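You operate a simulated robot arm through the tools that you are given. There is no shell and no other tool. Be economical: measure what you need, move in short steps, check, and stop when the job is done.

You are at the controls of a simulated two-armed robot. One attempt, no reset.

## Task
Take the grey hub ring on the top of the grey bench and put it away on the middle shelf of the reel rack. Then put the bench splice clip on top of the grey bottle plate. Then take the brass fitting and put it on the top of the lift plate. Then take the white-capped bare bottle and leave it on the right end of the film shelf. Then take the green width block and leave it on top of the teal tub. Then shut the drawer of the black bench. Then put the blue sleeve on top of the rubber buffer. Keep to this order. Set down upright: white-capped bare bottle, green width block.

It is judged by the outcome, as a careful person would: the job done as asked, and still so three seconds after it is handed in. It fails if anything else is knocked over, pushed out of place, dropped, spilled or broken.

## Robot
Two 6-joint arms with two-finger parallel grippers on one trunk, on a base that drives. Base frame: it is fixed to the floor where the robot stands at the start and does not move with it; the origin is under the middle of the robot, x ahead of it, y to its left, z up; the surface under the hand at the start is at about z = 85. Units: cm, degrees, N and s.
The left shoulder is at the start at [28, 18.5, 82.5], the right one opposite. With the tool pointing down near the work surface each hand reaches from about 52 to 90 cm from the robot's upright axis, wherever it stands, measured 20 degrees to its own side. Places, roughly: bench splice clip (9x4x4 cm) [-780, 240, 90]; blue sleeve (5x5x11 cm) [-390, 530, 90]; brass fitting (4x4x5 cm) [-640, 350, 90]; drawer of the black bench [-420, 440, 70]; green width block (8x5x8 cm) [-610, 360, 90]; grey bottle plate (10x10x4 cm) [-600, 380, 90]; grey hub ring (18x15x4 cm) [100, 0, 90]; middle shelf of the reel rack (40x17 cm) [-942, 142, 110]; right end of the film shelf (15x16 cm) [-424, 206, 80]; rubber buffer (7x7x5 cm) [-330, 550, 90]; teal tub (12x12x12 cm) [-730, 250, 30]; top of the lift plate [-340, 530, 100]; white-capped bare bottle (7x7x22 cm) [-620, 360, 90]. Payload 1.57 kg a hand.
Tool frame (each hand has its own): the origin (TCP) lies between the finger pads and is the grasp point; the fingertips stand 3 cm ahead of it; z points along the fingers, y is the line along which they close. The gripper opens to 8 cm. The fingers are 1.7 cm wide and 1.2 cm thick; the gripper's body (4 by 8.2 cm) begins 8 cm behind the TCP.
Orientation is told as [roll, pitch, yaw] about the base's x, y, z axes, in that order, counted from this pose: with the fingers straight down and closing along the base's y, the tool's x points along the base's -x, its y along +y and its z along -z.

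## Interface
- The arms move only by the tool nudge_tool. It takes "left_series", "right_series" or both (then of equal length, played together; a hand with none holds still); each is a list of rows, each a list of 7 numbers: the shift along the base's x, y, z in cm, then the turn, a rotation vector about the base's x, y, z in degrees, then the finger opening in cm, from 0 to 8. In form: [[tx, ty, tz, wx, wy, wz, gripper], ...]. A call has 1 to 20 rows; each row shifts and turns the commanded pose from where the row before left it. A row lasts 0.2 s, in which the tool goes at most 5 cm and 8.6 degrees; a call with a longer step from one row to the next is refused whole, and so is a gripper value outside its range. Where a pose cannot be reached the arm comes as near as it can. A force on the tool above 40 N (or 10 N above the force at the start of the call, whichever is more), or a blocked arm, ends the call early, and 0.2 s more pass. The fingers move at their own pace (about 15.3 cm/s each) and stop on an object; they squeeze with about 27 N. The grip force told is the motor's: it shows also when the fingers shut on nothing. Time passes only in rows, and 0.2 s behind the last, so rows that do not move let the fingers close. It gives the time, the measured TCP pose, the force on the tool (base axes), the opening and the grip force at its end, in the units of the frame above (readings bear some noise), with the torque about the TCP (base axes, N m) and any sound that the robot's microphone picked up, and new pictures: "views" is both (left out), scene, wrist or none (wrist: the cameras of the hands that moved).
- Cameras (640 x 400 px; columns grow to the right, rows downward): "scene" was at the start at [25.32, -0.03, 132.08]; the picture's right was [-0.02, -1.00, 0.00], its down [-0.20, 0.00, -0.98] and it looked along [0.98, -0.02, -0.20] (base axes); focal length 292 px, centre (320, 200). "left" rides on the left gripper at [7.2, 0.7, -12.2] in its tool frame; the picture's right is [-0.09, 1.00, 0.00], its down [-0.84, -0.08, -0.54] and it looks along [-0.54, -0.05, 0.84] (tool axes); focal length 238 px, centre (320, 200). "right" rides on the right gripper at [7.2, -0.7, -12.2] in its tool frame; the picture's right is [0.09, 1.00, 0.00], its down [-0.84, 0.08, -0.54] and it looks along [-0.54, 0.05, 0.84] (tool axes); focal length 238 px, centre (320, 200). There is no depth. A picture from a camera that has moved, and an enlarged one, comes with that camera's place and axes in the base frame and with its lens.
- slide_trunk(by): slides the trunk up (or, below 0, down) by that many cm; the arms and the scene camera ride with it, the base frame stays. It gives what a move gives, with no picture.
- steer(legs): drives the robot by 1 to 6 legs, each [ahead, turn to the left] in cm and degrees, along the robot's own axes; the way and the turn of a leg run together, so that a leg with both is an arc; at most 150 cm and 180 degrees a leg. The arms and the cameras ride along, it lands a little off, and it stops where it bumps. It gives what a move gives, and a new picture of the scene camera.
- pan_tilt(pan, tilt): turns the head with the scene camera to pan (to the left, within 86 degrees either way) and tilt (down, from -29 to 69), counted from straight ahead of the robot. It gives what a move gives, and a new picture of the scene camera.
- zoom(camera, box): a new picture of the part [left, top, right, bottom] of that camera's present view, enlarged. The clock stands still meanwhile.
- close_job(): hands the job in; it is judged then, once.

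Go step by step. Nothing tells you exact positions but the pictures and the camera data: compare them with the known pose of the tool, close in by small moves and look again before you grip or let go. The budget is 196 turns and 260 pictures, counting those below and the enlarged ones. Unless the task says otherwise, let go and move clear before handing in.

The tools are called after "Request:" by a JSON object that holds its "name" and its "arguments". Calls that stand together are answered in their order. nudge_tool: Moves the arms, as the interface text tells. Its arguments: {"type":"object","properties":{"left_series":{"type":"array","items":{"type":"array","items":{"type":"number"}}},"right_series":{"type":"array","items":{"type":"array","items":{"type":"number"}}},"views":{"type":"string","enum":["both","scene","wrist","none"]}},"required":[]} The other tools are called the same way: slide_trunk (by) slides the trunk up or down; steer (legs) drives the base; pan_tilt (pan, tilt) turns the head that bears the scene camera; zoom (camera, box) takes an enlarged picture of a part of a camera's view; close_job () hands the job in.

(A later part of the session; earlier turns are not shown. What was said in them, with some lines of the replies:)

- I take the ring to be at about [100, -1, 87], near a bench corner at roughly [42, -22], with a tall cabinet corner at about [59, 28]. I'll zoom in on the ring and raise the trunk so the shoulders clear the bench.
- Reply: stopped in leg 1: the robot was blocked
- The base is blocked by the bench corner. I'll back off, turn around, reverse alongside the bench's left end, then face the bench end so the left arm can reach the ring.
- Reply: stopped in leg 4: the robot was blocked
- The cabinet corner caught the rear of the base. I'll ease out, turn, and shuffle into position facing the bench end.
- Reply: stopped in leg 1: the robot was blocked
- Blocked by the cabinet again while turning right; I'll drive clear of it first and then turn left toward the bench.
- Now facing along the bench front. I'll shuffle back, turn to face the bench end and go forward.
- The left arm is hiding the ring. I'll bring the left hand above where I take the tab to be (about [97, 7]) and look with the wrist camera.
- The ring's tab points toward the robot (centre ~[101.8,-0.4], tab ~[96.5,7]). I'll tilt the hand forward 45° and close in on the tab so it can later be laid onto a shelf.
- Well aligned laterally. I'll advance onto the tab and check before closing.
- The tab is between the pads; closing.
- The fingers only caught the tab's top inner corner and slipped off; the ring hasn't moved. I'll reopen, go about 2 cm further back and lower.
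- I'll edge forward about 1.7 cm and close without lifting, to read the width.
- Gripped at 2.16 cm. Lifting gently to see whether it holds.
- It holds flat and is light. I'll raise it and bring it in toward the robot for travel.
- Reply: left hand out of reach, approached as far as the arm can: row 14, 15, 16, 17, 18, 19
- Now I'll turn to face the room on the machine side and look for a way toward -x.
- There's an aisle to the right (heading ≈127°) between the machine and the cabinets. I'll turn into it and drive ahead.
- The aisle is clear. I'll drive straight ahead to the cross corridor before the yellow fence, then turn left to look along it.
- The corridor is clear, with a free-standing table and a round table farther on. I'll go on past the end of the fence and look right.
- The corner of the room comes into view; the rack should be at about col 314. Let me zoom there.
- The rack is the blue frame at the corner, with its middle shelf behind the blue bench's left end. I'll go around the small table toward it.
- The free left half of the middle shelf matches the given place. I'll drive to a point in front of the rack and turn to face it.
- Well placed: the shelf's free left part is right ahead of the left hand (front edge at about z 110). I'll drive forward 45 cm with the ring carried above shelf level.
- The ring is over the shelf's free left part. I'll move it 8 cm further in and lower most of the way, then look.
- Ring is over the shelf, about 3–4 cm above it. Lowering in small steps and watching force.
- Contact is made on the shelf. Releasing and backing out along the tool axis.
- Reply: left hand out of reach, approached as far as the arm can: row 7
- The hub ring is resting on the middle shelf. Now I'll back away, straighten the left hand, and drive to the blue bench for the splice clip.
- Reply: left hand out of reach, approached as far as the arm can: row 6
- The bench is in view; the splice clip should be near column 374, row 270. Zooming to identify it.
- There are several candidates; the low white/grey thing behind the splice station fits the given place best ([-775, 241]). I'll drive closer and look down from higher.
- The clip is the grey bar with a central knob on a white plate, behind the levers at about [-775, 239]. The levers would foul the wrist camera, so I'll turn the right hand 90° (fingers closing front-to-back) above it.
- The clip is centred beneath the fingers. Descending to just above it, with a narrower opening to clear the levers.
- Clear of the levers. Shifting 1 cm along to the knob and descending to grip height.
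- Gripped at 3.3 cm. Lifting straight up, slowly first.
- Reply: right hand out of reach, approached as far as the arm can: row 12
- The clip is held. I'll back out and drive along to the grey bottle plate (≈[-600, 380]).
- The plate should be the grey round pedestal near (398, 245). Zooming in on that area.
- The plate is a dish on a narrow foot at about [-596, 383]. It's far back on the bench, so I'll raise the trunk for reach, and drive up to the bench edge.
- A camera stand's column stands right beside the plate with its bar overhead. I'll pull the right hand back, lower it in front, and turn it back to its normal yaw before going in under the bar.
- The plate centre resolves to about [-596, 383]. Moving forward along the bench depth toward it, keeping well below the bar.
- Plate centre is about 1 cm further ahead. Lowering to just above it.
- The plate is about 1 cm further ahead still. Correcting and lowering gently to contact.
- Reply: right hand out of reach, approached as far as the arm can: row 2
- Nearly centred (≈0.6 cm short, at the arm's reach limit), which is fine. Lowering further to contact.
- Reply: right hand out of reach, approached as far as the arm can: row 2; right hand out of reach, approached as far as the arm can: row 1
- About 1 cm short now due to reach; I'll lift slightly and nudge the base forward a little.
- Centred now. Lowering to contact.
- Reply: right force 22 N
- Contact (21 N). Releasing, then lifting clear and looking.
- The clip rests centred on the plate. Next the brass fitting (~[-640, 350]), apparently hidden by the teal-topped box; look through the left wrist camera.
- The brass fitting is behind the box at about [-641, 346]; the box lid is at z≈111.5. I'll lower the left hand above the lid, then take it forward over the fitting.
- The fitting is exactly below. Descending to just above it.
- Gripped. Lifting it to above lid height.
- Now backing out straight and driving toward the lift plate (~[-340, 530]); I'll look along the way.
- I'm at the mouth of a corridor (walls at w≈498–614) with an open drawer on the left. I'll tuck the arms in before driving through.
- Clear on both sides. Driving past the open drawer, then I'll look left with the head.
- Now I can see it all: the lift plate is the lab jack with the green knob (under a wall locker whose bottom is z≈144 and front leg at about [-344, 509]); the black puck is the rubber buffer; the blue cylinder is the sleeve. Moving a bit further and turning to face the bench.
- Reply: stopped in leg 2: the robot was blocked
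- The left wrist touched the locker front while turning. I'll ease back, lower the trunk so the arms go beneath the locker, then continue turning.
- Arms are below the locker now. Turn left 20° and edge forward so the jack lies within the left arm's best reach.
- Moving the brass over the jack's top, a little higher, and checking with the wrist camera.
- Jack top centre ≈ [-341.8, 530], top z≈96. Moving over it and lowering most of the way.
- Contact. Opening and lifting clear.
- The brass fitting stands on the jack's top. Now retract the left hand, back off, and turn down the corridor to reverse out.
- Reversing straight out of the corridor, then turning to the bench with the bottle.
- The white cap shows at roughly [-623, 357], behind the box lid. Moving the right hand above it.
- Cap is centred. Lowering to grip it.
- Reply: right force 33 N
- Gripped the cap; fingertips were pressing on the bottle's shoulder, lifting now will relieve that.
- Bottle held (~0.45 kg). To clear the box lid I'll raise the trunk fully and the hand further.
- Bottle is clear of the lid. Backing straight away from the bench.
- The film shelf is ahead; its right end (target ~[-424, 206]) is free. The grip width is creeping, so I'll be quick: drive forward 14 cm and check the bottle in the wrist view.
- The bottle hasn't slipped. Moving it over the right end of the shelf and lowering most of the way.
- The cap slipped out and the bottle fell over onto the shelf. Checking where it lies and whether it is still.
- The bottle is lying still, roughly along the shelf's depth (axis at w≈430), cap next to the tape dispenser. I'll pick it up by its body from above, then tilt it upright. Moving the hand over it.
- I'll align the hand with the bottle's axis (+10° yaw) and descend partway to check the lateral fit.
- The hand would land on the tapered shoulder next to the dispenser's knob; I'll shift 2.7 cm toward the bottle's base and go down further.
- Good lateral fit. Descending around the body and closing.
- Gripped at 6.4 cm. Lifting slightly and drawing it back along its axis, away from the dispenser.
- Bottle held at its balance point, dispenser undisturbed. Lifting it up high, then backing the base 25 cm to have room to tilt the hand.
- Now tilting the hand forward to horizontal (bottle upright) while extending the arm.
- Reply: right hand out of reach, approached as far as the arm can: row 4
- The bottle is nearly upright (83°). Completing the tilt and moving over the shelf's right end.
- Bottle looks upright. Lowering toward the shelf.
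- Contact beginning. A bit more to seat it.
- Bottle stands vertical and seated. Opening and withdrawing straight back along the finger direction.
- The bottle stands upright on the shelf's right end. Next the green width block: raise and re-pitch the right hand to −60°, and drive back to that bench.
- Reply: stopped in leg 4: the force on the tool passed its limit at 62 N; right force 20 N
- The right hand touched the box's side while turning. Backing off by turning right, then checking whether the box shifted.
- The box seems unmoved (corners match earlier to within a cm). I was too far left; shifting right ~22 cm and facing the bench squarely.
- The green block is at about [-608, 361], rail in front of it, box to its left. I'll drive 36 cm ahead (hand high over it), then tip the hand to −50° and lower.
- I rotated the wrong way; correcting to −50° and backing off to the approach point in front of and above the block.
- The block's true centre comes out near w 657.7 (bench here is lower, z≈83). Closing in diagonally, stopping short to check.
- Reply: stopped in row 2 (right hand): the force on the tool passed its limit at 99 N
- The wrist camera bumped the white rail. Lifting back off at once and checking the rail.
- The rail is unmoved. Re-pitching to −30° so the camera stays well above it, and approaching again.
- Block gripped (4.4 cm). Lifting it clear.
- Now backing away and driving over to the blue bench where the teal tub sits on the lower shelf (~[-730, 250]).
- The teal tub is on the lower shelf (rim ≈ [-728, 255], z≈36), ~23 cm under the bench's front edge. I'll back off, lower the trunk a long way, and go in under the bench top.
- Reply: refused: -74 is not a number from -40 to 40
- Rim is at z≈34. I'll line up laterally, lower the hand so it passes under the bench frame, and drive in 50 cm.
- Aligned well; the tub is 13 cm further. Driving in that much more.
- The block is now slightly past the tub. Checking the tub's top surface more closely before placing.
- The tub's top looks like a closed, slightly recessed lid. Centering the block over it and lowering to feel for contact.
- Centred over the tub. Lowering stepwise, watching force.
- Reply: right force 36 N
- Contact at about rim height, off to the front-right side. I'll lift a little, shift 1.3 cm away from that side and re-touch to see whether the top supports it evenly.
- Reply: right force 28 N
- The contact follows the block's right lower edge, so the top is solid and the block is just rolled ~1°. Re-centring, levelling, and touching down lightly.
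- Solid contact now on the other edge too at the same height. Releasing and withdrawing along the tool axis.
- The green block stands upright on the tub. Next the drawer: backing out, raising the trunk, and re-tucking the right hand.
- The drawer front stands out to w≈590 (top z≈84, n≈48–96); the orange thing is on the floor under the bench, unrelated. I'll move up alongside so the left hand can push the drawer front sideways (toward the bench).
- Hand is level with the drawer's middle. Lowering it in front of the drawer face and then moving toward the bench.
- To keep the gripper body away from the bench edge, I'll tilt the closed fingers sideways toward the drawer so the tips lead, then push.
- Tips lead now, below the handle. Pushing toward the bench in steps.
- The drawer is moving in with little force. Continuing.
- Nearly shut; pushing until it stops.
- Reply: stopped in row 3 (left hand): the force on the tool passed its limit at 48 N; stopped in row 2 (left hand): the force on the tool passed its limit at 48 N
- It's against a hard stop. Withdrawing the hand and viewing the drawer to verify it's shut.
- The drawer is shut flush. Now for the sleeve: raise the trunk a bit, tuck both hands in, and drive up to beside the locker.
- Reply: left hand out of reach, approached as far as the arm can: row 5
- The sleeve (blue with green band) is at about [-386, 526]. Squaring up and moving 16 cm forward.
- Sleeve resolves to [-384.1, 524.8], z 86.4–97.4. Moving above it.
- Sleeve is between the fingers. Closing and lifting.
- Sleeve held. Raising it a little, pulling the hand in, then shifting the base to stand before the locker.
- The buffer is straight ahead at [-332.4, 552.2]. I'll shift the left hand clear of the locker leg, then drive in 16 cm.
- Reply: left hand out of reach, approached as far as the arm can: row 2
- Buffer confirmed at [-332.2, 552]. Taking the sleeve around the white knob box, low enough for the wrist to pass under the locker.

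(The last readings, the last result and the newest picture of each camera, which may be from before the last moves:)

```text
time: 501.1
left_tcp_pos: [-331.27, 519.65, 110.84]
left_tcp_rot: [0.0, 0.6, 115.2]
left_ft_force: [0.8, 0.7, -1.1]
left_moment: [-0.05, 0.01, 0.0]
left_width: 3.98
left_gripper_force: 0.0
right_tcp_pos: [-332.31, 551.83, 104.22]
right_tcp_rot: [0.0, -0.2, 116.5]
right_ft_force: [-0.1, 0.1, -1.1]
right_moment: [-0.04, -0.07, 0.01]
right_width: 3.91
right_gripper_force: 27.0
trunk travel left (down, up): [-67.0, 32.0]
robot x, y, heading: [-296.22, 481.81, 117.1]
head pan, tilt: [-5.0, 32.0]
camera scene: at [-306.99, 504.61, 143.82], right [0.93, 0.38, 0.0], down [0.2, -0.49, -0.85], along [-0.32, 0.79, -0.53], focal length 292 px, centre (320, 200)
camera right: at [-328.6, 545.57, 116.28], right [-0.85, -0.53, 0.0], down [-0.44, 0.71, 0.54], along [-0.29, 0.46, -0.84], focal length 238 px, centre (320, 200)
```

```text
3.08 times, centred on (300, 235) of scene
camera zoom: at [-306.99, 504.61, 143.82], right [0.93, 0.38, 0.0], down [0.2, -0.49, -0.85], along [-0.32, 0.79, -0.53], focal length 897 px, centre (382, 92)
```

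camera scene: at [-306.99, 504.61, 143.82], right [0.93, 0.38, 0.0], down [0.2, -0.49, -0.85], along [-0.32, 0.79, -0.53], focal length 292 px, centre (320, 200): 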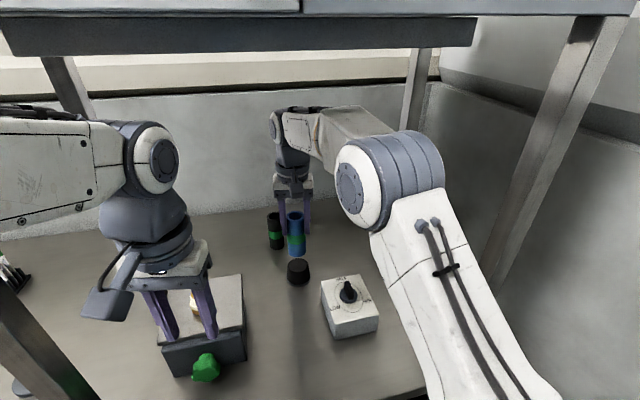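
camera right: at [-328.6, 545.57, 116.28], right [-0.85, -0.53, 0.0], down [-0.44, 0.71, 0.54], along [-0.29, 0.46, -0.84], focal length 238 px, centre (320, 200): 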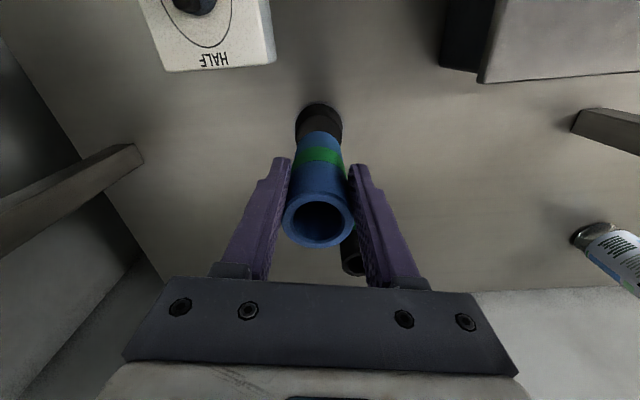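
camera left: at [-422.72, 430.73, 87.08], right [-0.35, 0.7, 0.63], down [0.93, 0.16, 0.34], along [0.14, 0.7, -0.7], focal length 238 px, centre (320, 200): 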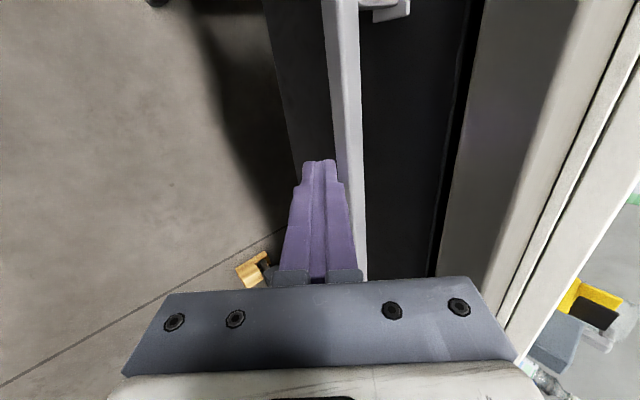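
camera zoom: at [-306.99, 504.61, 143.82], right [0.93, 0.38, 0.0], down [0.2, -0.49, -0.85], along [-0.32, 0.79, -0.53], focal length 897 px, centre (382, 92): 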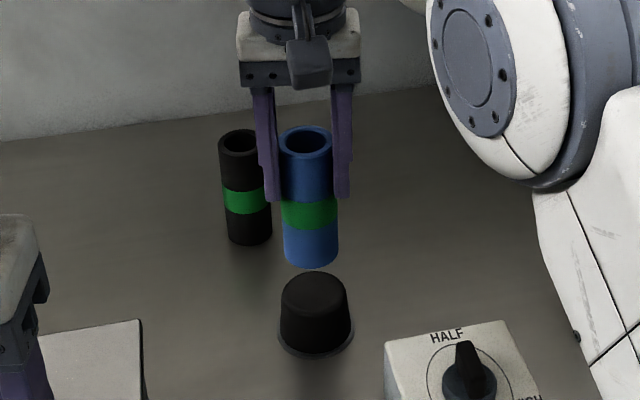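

The sleeve is ~1.4 cm too far in. Shifting back toward the robot and re-checking.

Request:
{"name": "nudge_tool", "arguments": {"right_series": [[0.6, -1.2, 0, 0, 0, 0, 0], [0, 0, -0.5, 0, 0, 0, 0], [0, 0, 0, 0, 0, 0, 0]], "views": "wrist"}}

Request:
{"name": "zoom", "arguments": {"camera": "scene", "box": [230, 170, 370, 300]}}

```text
time: 501.9
left_tcp_pos: [-331.37, 519.6, 110.72]
left_tcp_rot: [0.0, 0.6, 115.3]
left_ft_force: [-0.1, 0.6, 0.6]
left_moment: [-0.01, -0.02, -0.02]
left_width: 4.01
left_gripper_force: 0.0
right_tcp_pos: [-331.57, 550.58, 103.61]
right_tcp_rot: [0.0, 0.0, 116.5]
right_ft_force: [-0.1, 0.0, -0.9]
right_moment: [0.01, -0.01, -0.02]
right_width: 3.93
right_gripper_force: 26.8
trunk travel left (down, up): [-67.0, 32.0]
robot x, y, heading: [-296.36, 481.99, 117.1]
head pan, tilt: [-5.0, 32.0]
camera right: at [-327.89, 544.44, 115.85], right [-0.85, -0.53, 0.0], down [-0.44, 0.71, 0.54], along [-0.29, 0.46, -0.84], focal length 238 px, centre (320, 200)
```

right: 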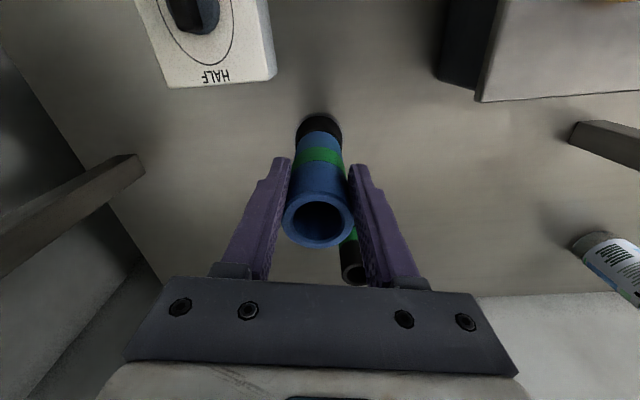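

```text
3.08 times, centred on (300, 235) of scene
camera zoom: at [-306.99, 504.6, 143.82], right [0.93, 0.38, 0.0], down [0.2, -0.49, -0.85], along [-0.32, 0.79, -0.53], focal length 897 px, centre (382, 92)
```

zoom: 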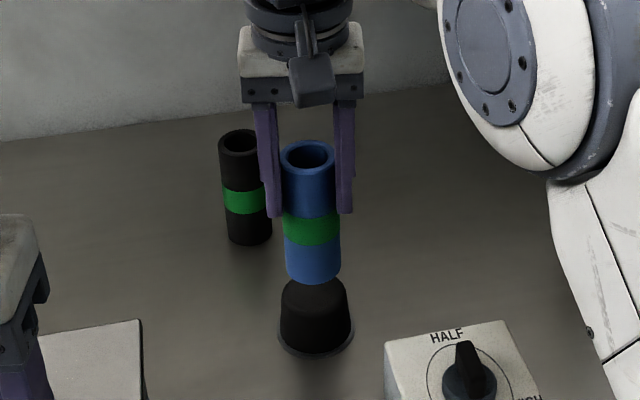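

Aligned now. Lowering gently to contact.

Request:
{"name": "nudge_tool", "arguments": {"right_series": [[0, 0, -0.5, 0, 0, 0, 0], [0, 0, -0.5, 0, 0, 0, 0], [0, 0, -0.4, 0, 0, 0, 0], [0, 0, 0, 0, 0, 0, 0]], "views": "wrist"}}

Request:
{"name": "zoom", "arguments": {"camera": "scene", "box": [230, 170, 370, 300]}}

```text
time: 502.9
left_tcp_pos: [-331.3, 519.71, 110.78]
left_tcp_rot: [0.0, 0.6, 115.3]
left_ft_force: [-0.7, -0.2, -0.6]
left_moment: [-0.01, 0.02, 0.0]
left_width: 3.97
left_gripper_force: 0.0
right_tcp_pos: [-331.51, 550.49, 102.21]
right_tcp_rot: [0.0, -0.3, 116.4]
right_ft_force: [0.5, -0.4, -0.7]
right_moment: [-0.01, -0.02, 0.04]
right_width: 3.9
right_gripper_force: 26.6
trunk travel left (down, up): [-67.0, 32.0]
robot x, y, heading: [-296.16, 481.68, 117.0]
head pan, tilt: [-5.0, 32.0]
camera right: at [-327.88, 544.42, 114.41], right [-0.85, -0.53, 0.0], down [-0.44, 0.71, 0.54], along [-0.29, 0.46, -0.84], focal length 238 px, centre (320, 200)
```

right: 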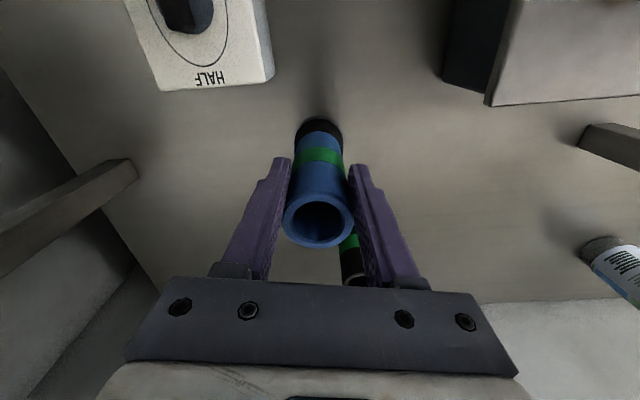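

```text
3.08 times, centred on (300, 235) of scene
camera zoom: at [-306.99, 504.61, 143.82], right [0.93, 0.38, 0.0], down [0.2, -0.49, -0.85], along [-0.32, 0.79, -0.53], focal length 897 px, centre (382, 92)
```

zoom: 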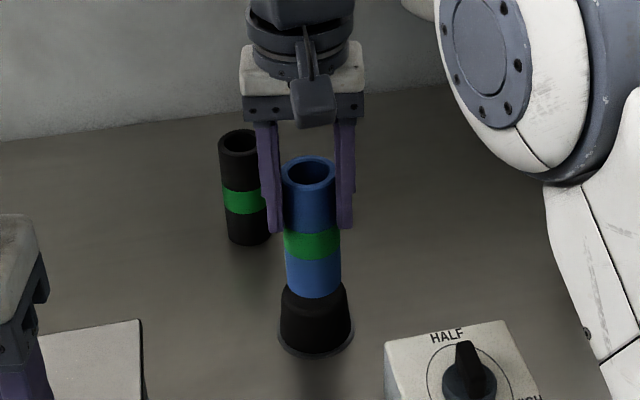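

Request:
{"name": "nudge_tool", "arguments": {"right_series": [[0, 0, -0.4, 0, 0, 0, 0], [0, 0, -0.4, 0, 0, 0, 0], [0, 0, -0.3, 0, 0, 0, 0], [0, 0, 0, 0, 0, 0, 0]], "views": "wrist"}}

Request:
{"name": "zoom", "arguments": {"camera": "scene", "box": [230, 170, 370, 300]}}

```text
time: 503.9
left_tcp_pos: [-331.24, 519.71, 110.71]
left_tcp_rot: [-0.1, 0.7, 115.2]
left_ft_force: [0.5, 0.0, 0.1]
left_moment: [-0.03, 0.03, 0.0]
left_width: 3.99
left_gripper_force: 0.0
right_tcp_pos: [-331.61, 550.77, 101.02]
right_tcp_rot: [0.0, -0.1, 116.5]
right_ft_force: [-0.1, 0.5, -0.9]
right_moment: [-0.01, -0.04, -0.01]
right_width: 3.89
right_gripper_force: 27.5
trunk travel left (down, up): [-67.0, 32.0]
robot x, y, heading: [-295.93, 482.01, 117.3]
head pan, tilt: [-5.0, 32.0]
camera right: at [-327.88, 544.55, 113.25], right [-0.85, -0.53, 0.0], down [-0.44, 0.71, 0.54], along [-0.29, 0.46, -0.84], focal length 238 px, centre (320, 200)
```

right: 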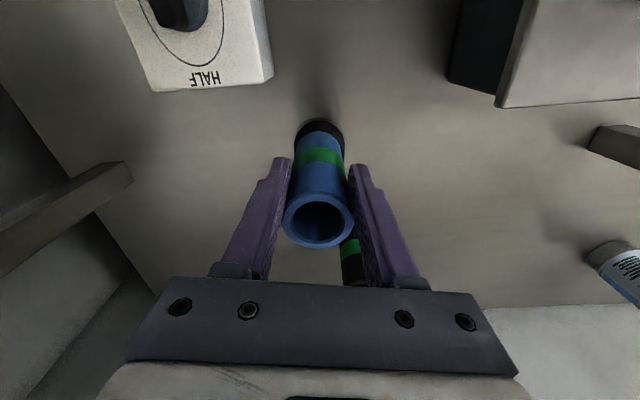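

```text
3.08 times, centred on (300, 235) of scene
camera zoom: at [-306.99, 504.61, 143.82], right [0.93, 0.38, 0.0], down [0.2, -0.49, -0.85], along [-0.32, 0.79, -0.53], focal length 897 px, centre (382, 92)
```

zoom: 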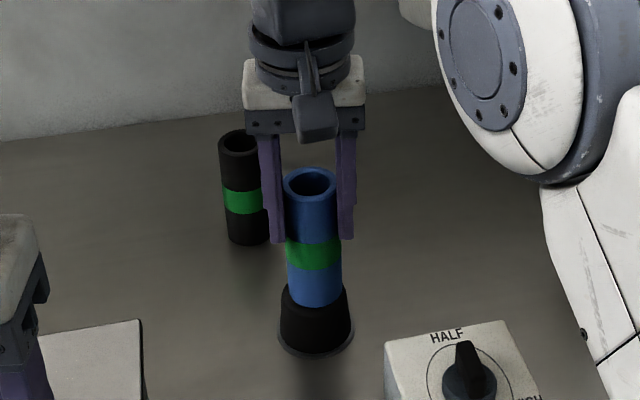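

The width creep tells me the sleeve is held off-centre (about 2 cm toward the robot from the pads' centre). Recomputing, the sleeve's axis is at about [-330.3, 549], so I need to go ~3.6 cm forward to be over the buffer.

Request:
{"name": "nudge_tool", "arguments": {"right_series": [[-0.8, 1.6, 0, 0, 0, 0, 0], [-0.8, 1.7, 0, 0, 0, 0, 0], [0, 0, 0, 0, 0, 0, 0]], "views": "wrist"}}

Request:
{"name": "zoom", "arguments": {"camera": "scene", "box": [230, 170, 370, 300]}}

```text
time: 504.7
left_tcp_pos: [-331.31, 519.67, 110.77]
left_tcp_rot: [0.0, 0.6, 115.2]
left_ft_force: [-0.2, 0.1, 0.1]
left_moment: [-0.01, -0.01, 0.01]
left_width: 4.0
left_gripper_force: 0.1
right_tcp_pos: [-333.04, 554.25, 101.09]
right_tcp_rot: [0.0, -0.1, 116.5]
right_ft_force: [0.5, 0.8, -1.3]
right_moment: [-0.04, -0.03, 0.05]
right_width: 3.89
right_gripper_force: 26.9
trunk travel left (down, up): [-67.0, 32.0]
robot x, y, heading: [-296.17, 482.14, 117.2]
head pan, tilt: [-5.0, 32.0]
camera right: at [-329.3, 548.01, 113.22], right [-0.85, -0.53, 0.0], down [-0.44, 0.71, 0.54], along [-0.29, 0.46, -0.84], focal length 238 px, centre (320, 200)
```

right: 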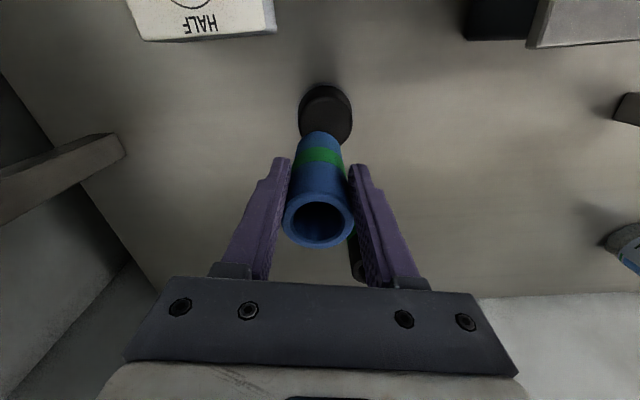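

```text
3.08 times, centred on (300, 235) of scene
camera zoom: at [-307.0, 504.62, 143.81], right [0.93, 0.38, 0.0], down [0.2, -0.49, -0.85], along [-0.32, 0.79, -0.53], focal length 897 px, centre (382, 92)
```

zoom: 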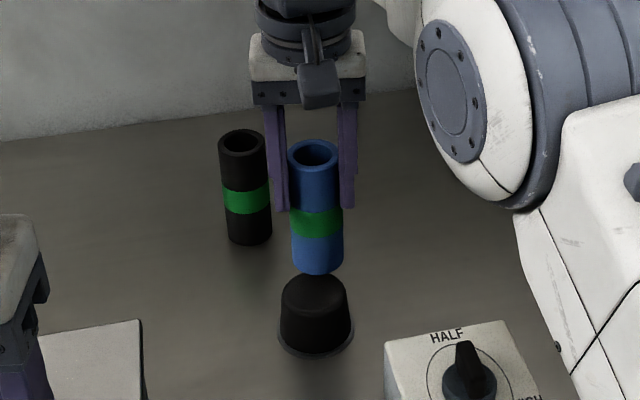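

Cross-checking both views, the sleeve is ~11 cm long and centred in the pads after all, and the buffer's centre is about [-333.0, 553.1]. Shifting back 1.2 cm and checking again.

Request:
{"name": "nudge_tool", "arguments": {"right_series": [[0, -1.2, 0, 0, 0, 0, 0], [0, 0, -0.4, 0, 0, 0, 0], [0, 0, 0, 0, 0, 0, 0]], "views": "wrist"}}

Request:
{"name": "zoom", "arguments": {"camera": "scene", "box": [250, 190, 350, 290]}}

```text
time: 505.5
left_tcp_pos: [-331.24, 519.58, 110.8]
left_tcp_rot: [0.0, 0.6, 115.2]
left_ft_force: [0.3, 0.7, -0.5]
left_moment: [0.0, 0.0, -0.05]
left_width: 4.0
left_gripper_force: 0.1
right_tcp_pos: [-333.07, 552.74, 100.61]
right_tcp_rot: [-0.1, -0.3, 116.5]
right_ft_force: [-0.7, -0.3, -0.7]
right_moment: [-0.03, 0.0, -0.01]
right_width: 3.92
right_gripper_force: 26.9
trunk travel left (down, up): [-67.0, 32.0]
robot x, y, heading: [-296.01, 481.74, 117.3]
head pan, tilt: [-5.0, 32.0]
camera right: at [-329.34, 546.64, 112.79], right [-0.85, -0.53, 0.0], down [-0.44, 0.71, 0.54], along [-0.29, 0.46, -0.84], focal length 238 px, centre (320, 200)
```

right: 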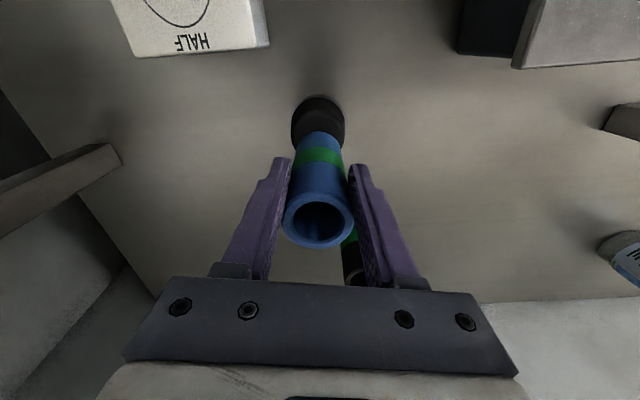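

```text
4.00 times, centred on (300, 240) of scene
camera zoom: at [-306.99, 504.6, 143.82], right [0.93, 0.38, 0.0], down [0.2, -0.49, -0.85], along [-0.32, 0.79, -0.53], focal length 1166 px, centre (400, 40)
```

zoom: 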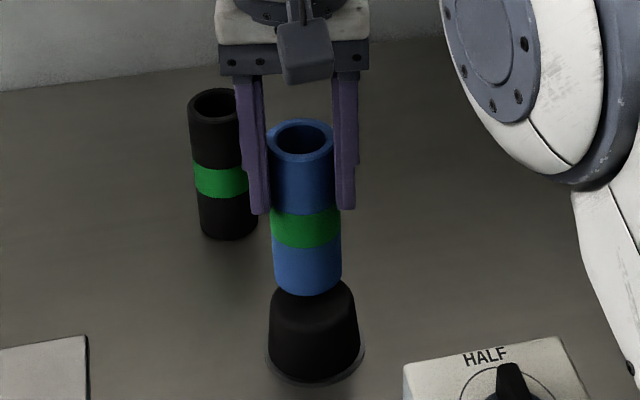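

Aligned within 0.4 cm. Small lateral correction and lowering to contact.

Request:
{"name": "nudge_tool", "arguments": {"right_series": [[0.3, 0.3, 0, 0, 0, 0, 0], [0, 0, -0.4, 0, 0, 0, 0], [0, 0, -0.4, 0, 0, 0, 0], [0, 0, 0, 0, 0, 0, 0]], "views": "wrist"}}

Request:
{"name": "zoom", "arguments": {"camera": "scene", "box": [250, 190, 350, 290]}}

```text
time: 506.5
left_tcp_pos: [-331.27, 519.61, 110.8]
left_tcp_rot: [0.0, 0.6, 115.2]
left_ft_force: [0.4, 0.2, 0.1]
left_moment: [-0.04, 0.03, 0.02]
left_width: 3.99
left_gripper_force: 0.0
right_tcp_pos: [-332.77, 553.08, 99.91]
right_tcp_rot: [0.1, -0.1, 116.5]
right_ft_force: [0.4, 0.5, -1.2]
right_moment: [-0.02, 0.01, 0.0]
right_width: 3.89
right_gripper_force: 27.0
trunk travel left (down, up): [-67.0, 32.0]
robot x, y, heading: [-296.47, 481.59, 117.1]
head pan, tilt: [-5.0, 32.0]
camera right: at [-329.04, 546.96, 112.09], right [-0.85, -0.53, 0.0], down [-0.44, 0.71, 0.54], along [-0.29, 0.46, -0.84], focal length 238 px, centre (320, 200)
```

right: 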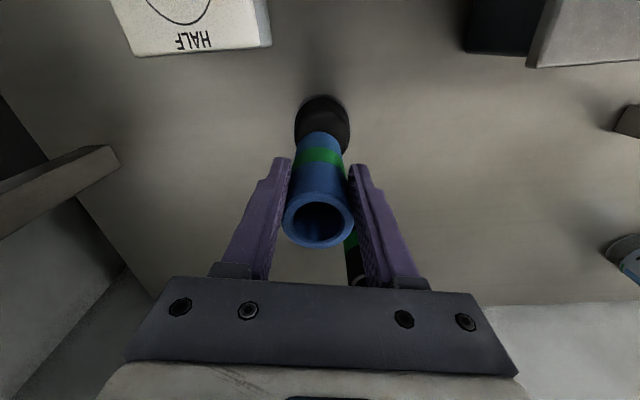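

```text
4.00 times, centred on (300, 240) of scene
camera zoom: at [-306.99, 504.61, 143.82], right [0.93, 0.38, 0.0], down [0.2, -0.49, -0.85], along [-0.32, 0.79, -0.53], focal length 1166 px, centre (400, 40)
```

zoom: 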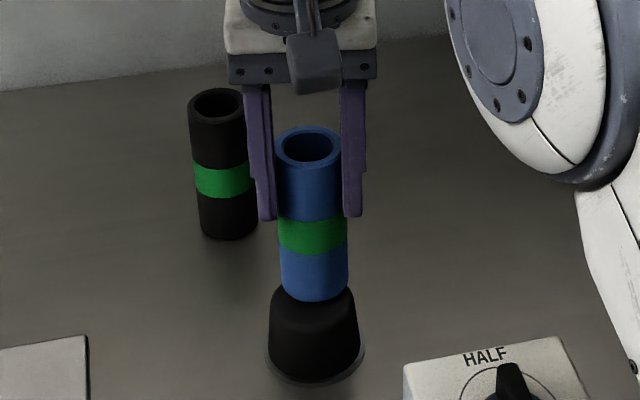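

Request:
{"name": "nudge_tool", "arguments": {"right_series": [[0, 0, -0.35, 0, 0, 0, 0], [0, 0, -0.35, 0, 0, 0, 0], [0, 0, 0, 0, 0, 0, 0]], "views": "none"}}

Request:
{"name": "zoom", "arguments": {"camera": "scene", "box": [250, 190, 350, 290]}}

```text
time: 507.3
left_tcp_pos: [-331.34, 519.79, 110.94]
left_tcp_rot: [-0.1, 0.4, 115.3]
left_ft_force: [-0.3, 0.5, -0.7]
left_moment: [0.03, 0.02, 0.0]
left_width: 4.0
left_gripper_force: 0.0
right_tcp_pos: [-332.83, 553.11, 99.47]
right_tcp_rot: [0.1, -0.3, 116.4]
right_ft_force: [4.0, -1.5, 18.0]
right_moment: [-0.01, -0.36, -0.02]
right_width: 3.89
right_gripper_force: 27.1
trunk travel left (down, up): [-67.0, 32.0]
robot x, y, heading: [-296.21, 481.76, 117.0]
head pan, tilt: [-5.0, 32.0]
```

```text
4.00 times, centred on (300, 240) of scene
camera zoom: at [-306.93, 504.52, 143.87], right [0.93, 0.38, 0.0], down [0.2, -0.49, -0.85], along [-0.32, 0.79, -0.53], focal length 1166 px, centre (400, 40)
```

zoom: 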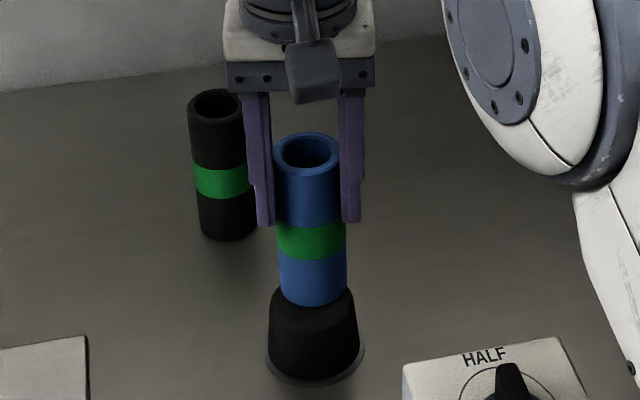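

Contact is centred. Releasing and lifting straight up.

Request:
{"name": "nudge_tool", "arguments": {"right_series": [[0, 0, 0.2, 0, 0, 0, 0], [0, 0, 0, 0, 0, 0, 4.6], [0, 0, 0, 0, 0, 0, 6.5], [0, 0, 0, 0, 0, 0, 6.5], [0, 0, 2, 0, 0, 0, 6.5], [0, 0, 3, 0, 0, 0, 6.5], [0, 0, 3.5, 0, 0, 0, 6.5], [0, 0, 0, 0, 0, 0, 6.5]], "views": "wrist"}}

Request:
{"name": "zoom", "arguments": {"camera": "scene", "box": [250, 190, 350, 290]}}

```text
time: 509.1
left_tcp_pos: [-331.3, 519.71, 110.91]
left_tcp_rot: [0.0, 0.6, 115.2]
left_ft_force: [-0.9, -0.5, 0.1]
left_moment: [-0.01, 0.01, 0.01]
left_width: 3.96
left_gripper_force: 0.1
right_tcp_pos: [-332.78, 552.98, 108.01]
right_tcp_rot: [0.0, -0.1, 116.5]
right_ft_force: [-0.3, -0.9, 0.4]
right_moment: [0.0, 0.02, 0.01]
right_width: 6.51
right_gripper_force: 0.0
trunk travel left (down, up): [-67.0, 32.0]
robot x, y, heading: [-296.33, 481.78, 117.1]
head pan, tilt: [-5.0, 32.0]
camera right: at [-329.11, 546.74, 120.23], right [-0.85, -0.53, 0.0], down [-0.44, 0.71, 0.54], along [-0.29, 0.46, -0.84], focal length 238 px, centre (320, 200)
```

right: 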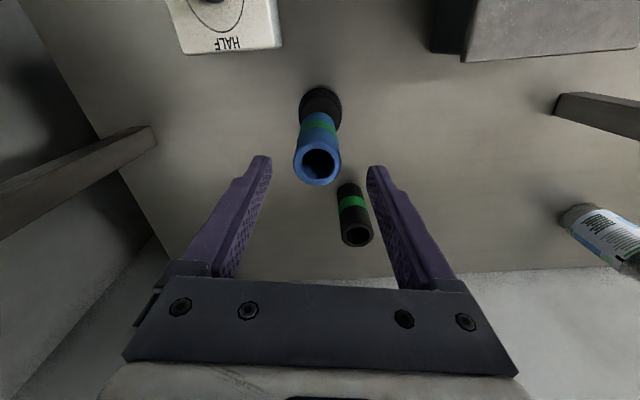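

```text
4.00 times, centred on (300, 240) of scene
camera zoom: at [-306.98, 504.59, 143.82], right [0.93, 0.38, 0.0], down [0.2, -0.49, -0.85], along [-0.32, 0.79, -0.53], focal length 1166 px, centre (400, 40)
```

zoom: 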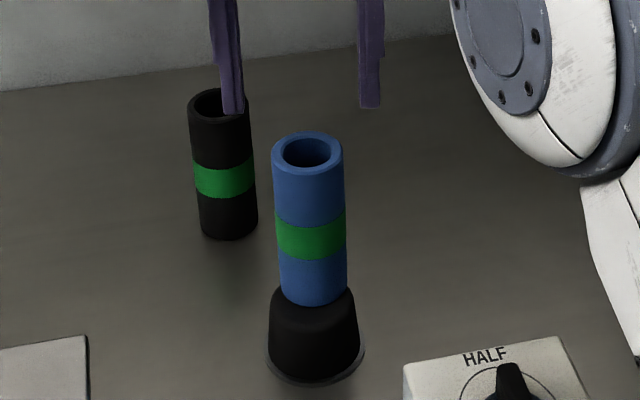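

The sleeve stands on the buffer. Backing the robot away with both hands clear above everything, then a last look.

Request:
{"name": "steer", "arguments": {"legs": [[-20, 0]]}}

Request:
{"name": "zoom", "arguments": {"camera": "scene", "box": [120, 140, 440, 340]}}

```text
time: 510.7
left_tcp_pos: [-321.74, 501.58, 110.86]
left_tcp_rot: [0.0, 0.6, 115.1]
left_ft_force: [-0.1, 0.1, 0.7]
left_moment: [-0.02, -0.03, 0.01]
left_width: 4.03
left_gripper_force: 0.1
right_tcp_pos: [-323.26, 534.76, 108.16]
right_tcp_rot: [-0.1, -0.1, 116.3]
right_ft_force: [0.3, 0.2, 0.1]
right_moment: [0.01, 0.02, 0.0]
right_width: 6.51
right_gripper_force: 0.1
trunk travel left (down, up): [-67.0, 32.0]
robot x, y, heading: [-286.8, 463.51, 116.9]
head pan, tilt: [-5.0, 32.0]
camera scene: at [-297.58, 486.38, 143.81], right [0.93, 0.38, 0.0], down [0.2, -0.49, -0.85], along [-0.32, 0.79, -0.53], focal length 292 px, centre (320, 200)
```

scene: 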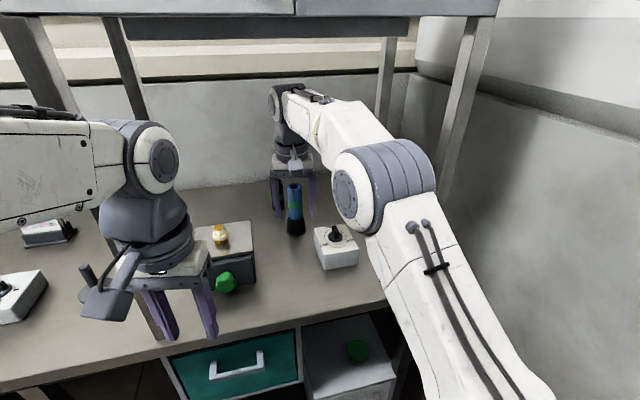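

```text
2.00 times, centred on (280, 240) of scene
camera zoom: at [-297.58, 486.38, 143.81], right [0.93, 0.38, 0.0], down [0.2, -0.49, -0.85], along [-0.32, 0.79, -0.53], focal length 583 px, centre (400, 120)
```

zoom: 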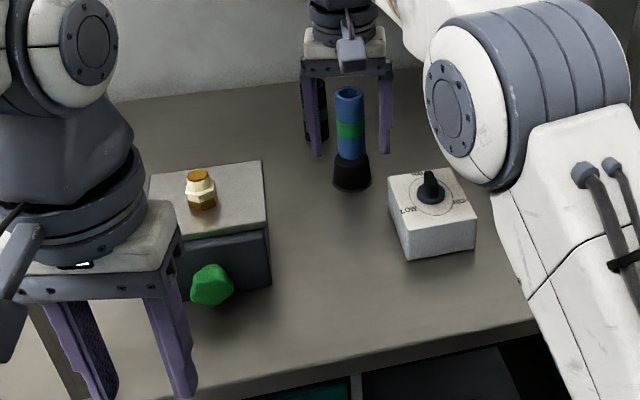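

The sleeve stands on the buffer, the brass fitting is on the jack, and both hands are clear, so I'm handing in.

Request:
{"name": "close_job", "arguments": {}}

```text
The job is handed in.
```

I handed the job in with all seven tasks done in order. The white-capped bottle slipped from the grip and fell over on the film shelf on the way. I stood it upright again at the right end, and it looked undamaged.

The hand also bumped the teal-lidded box and the white rail on the bottle bench; neither appeared to have moved.
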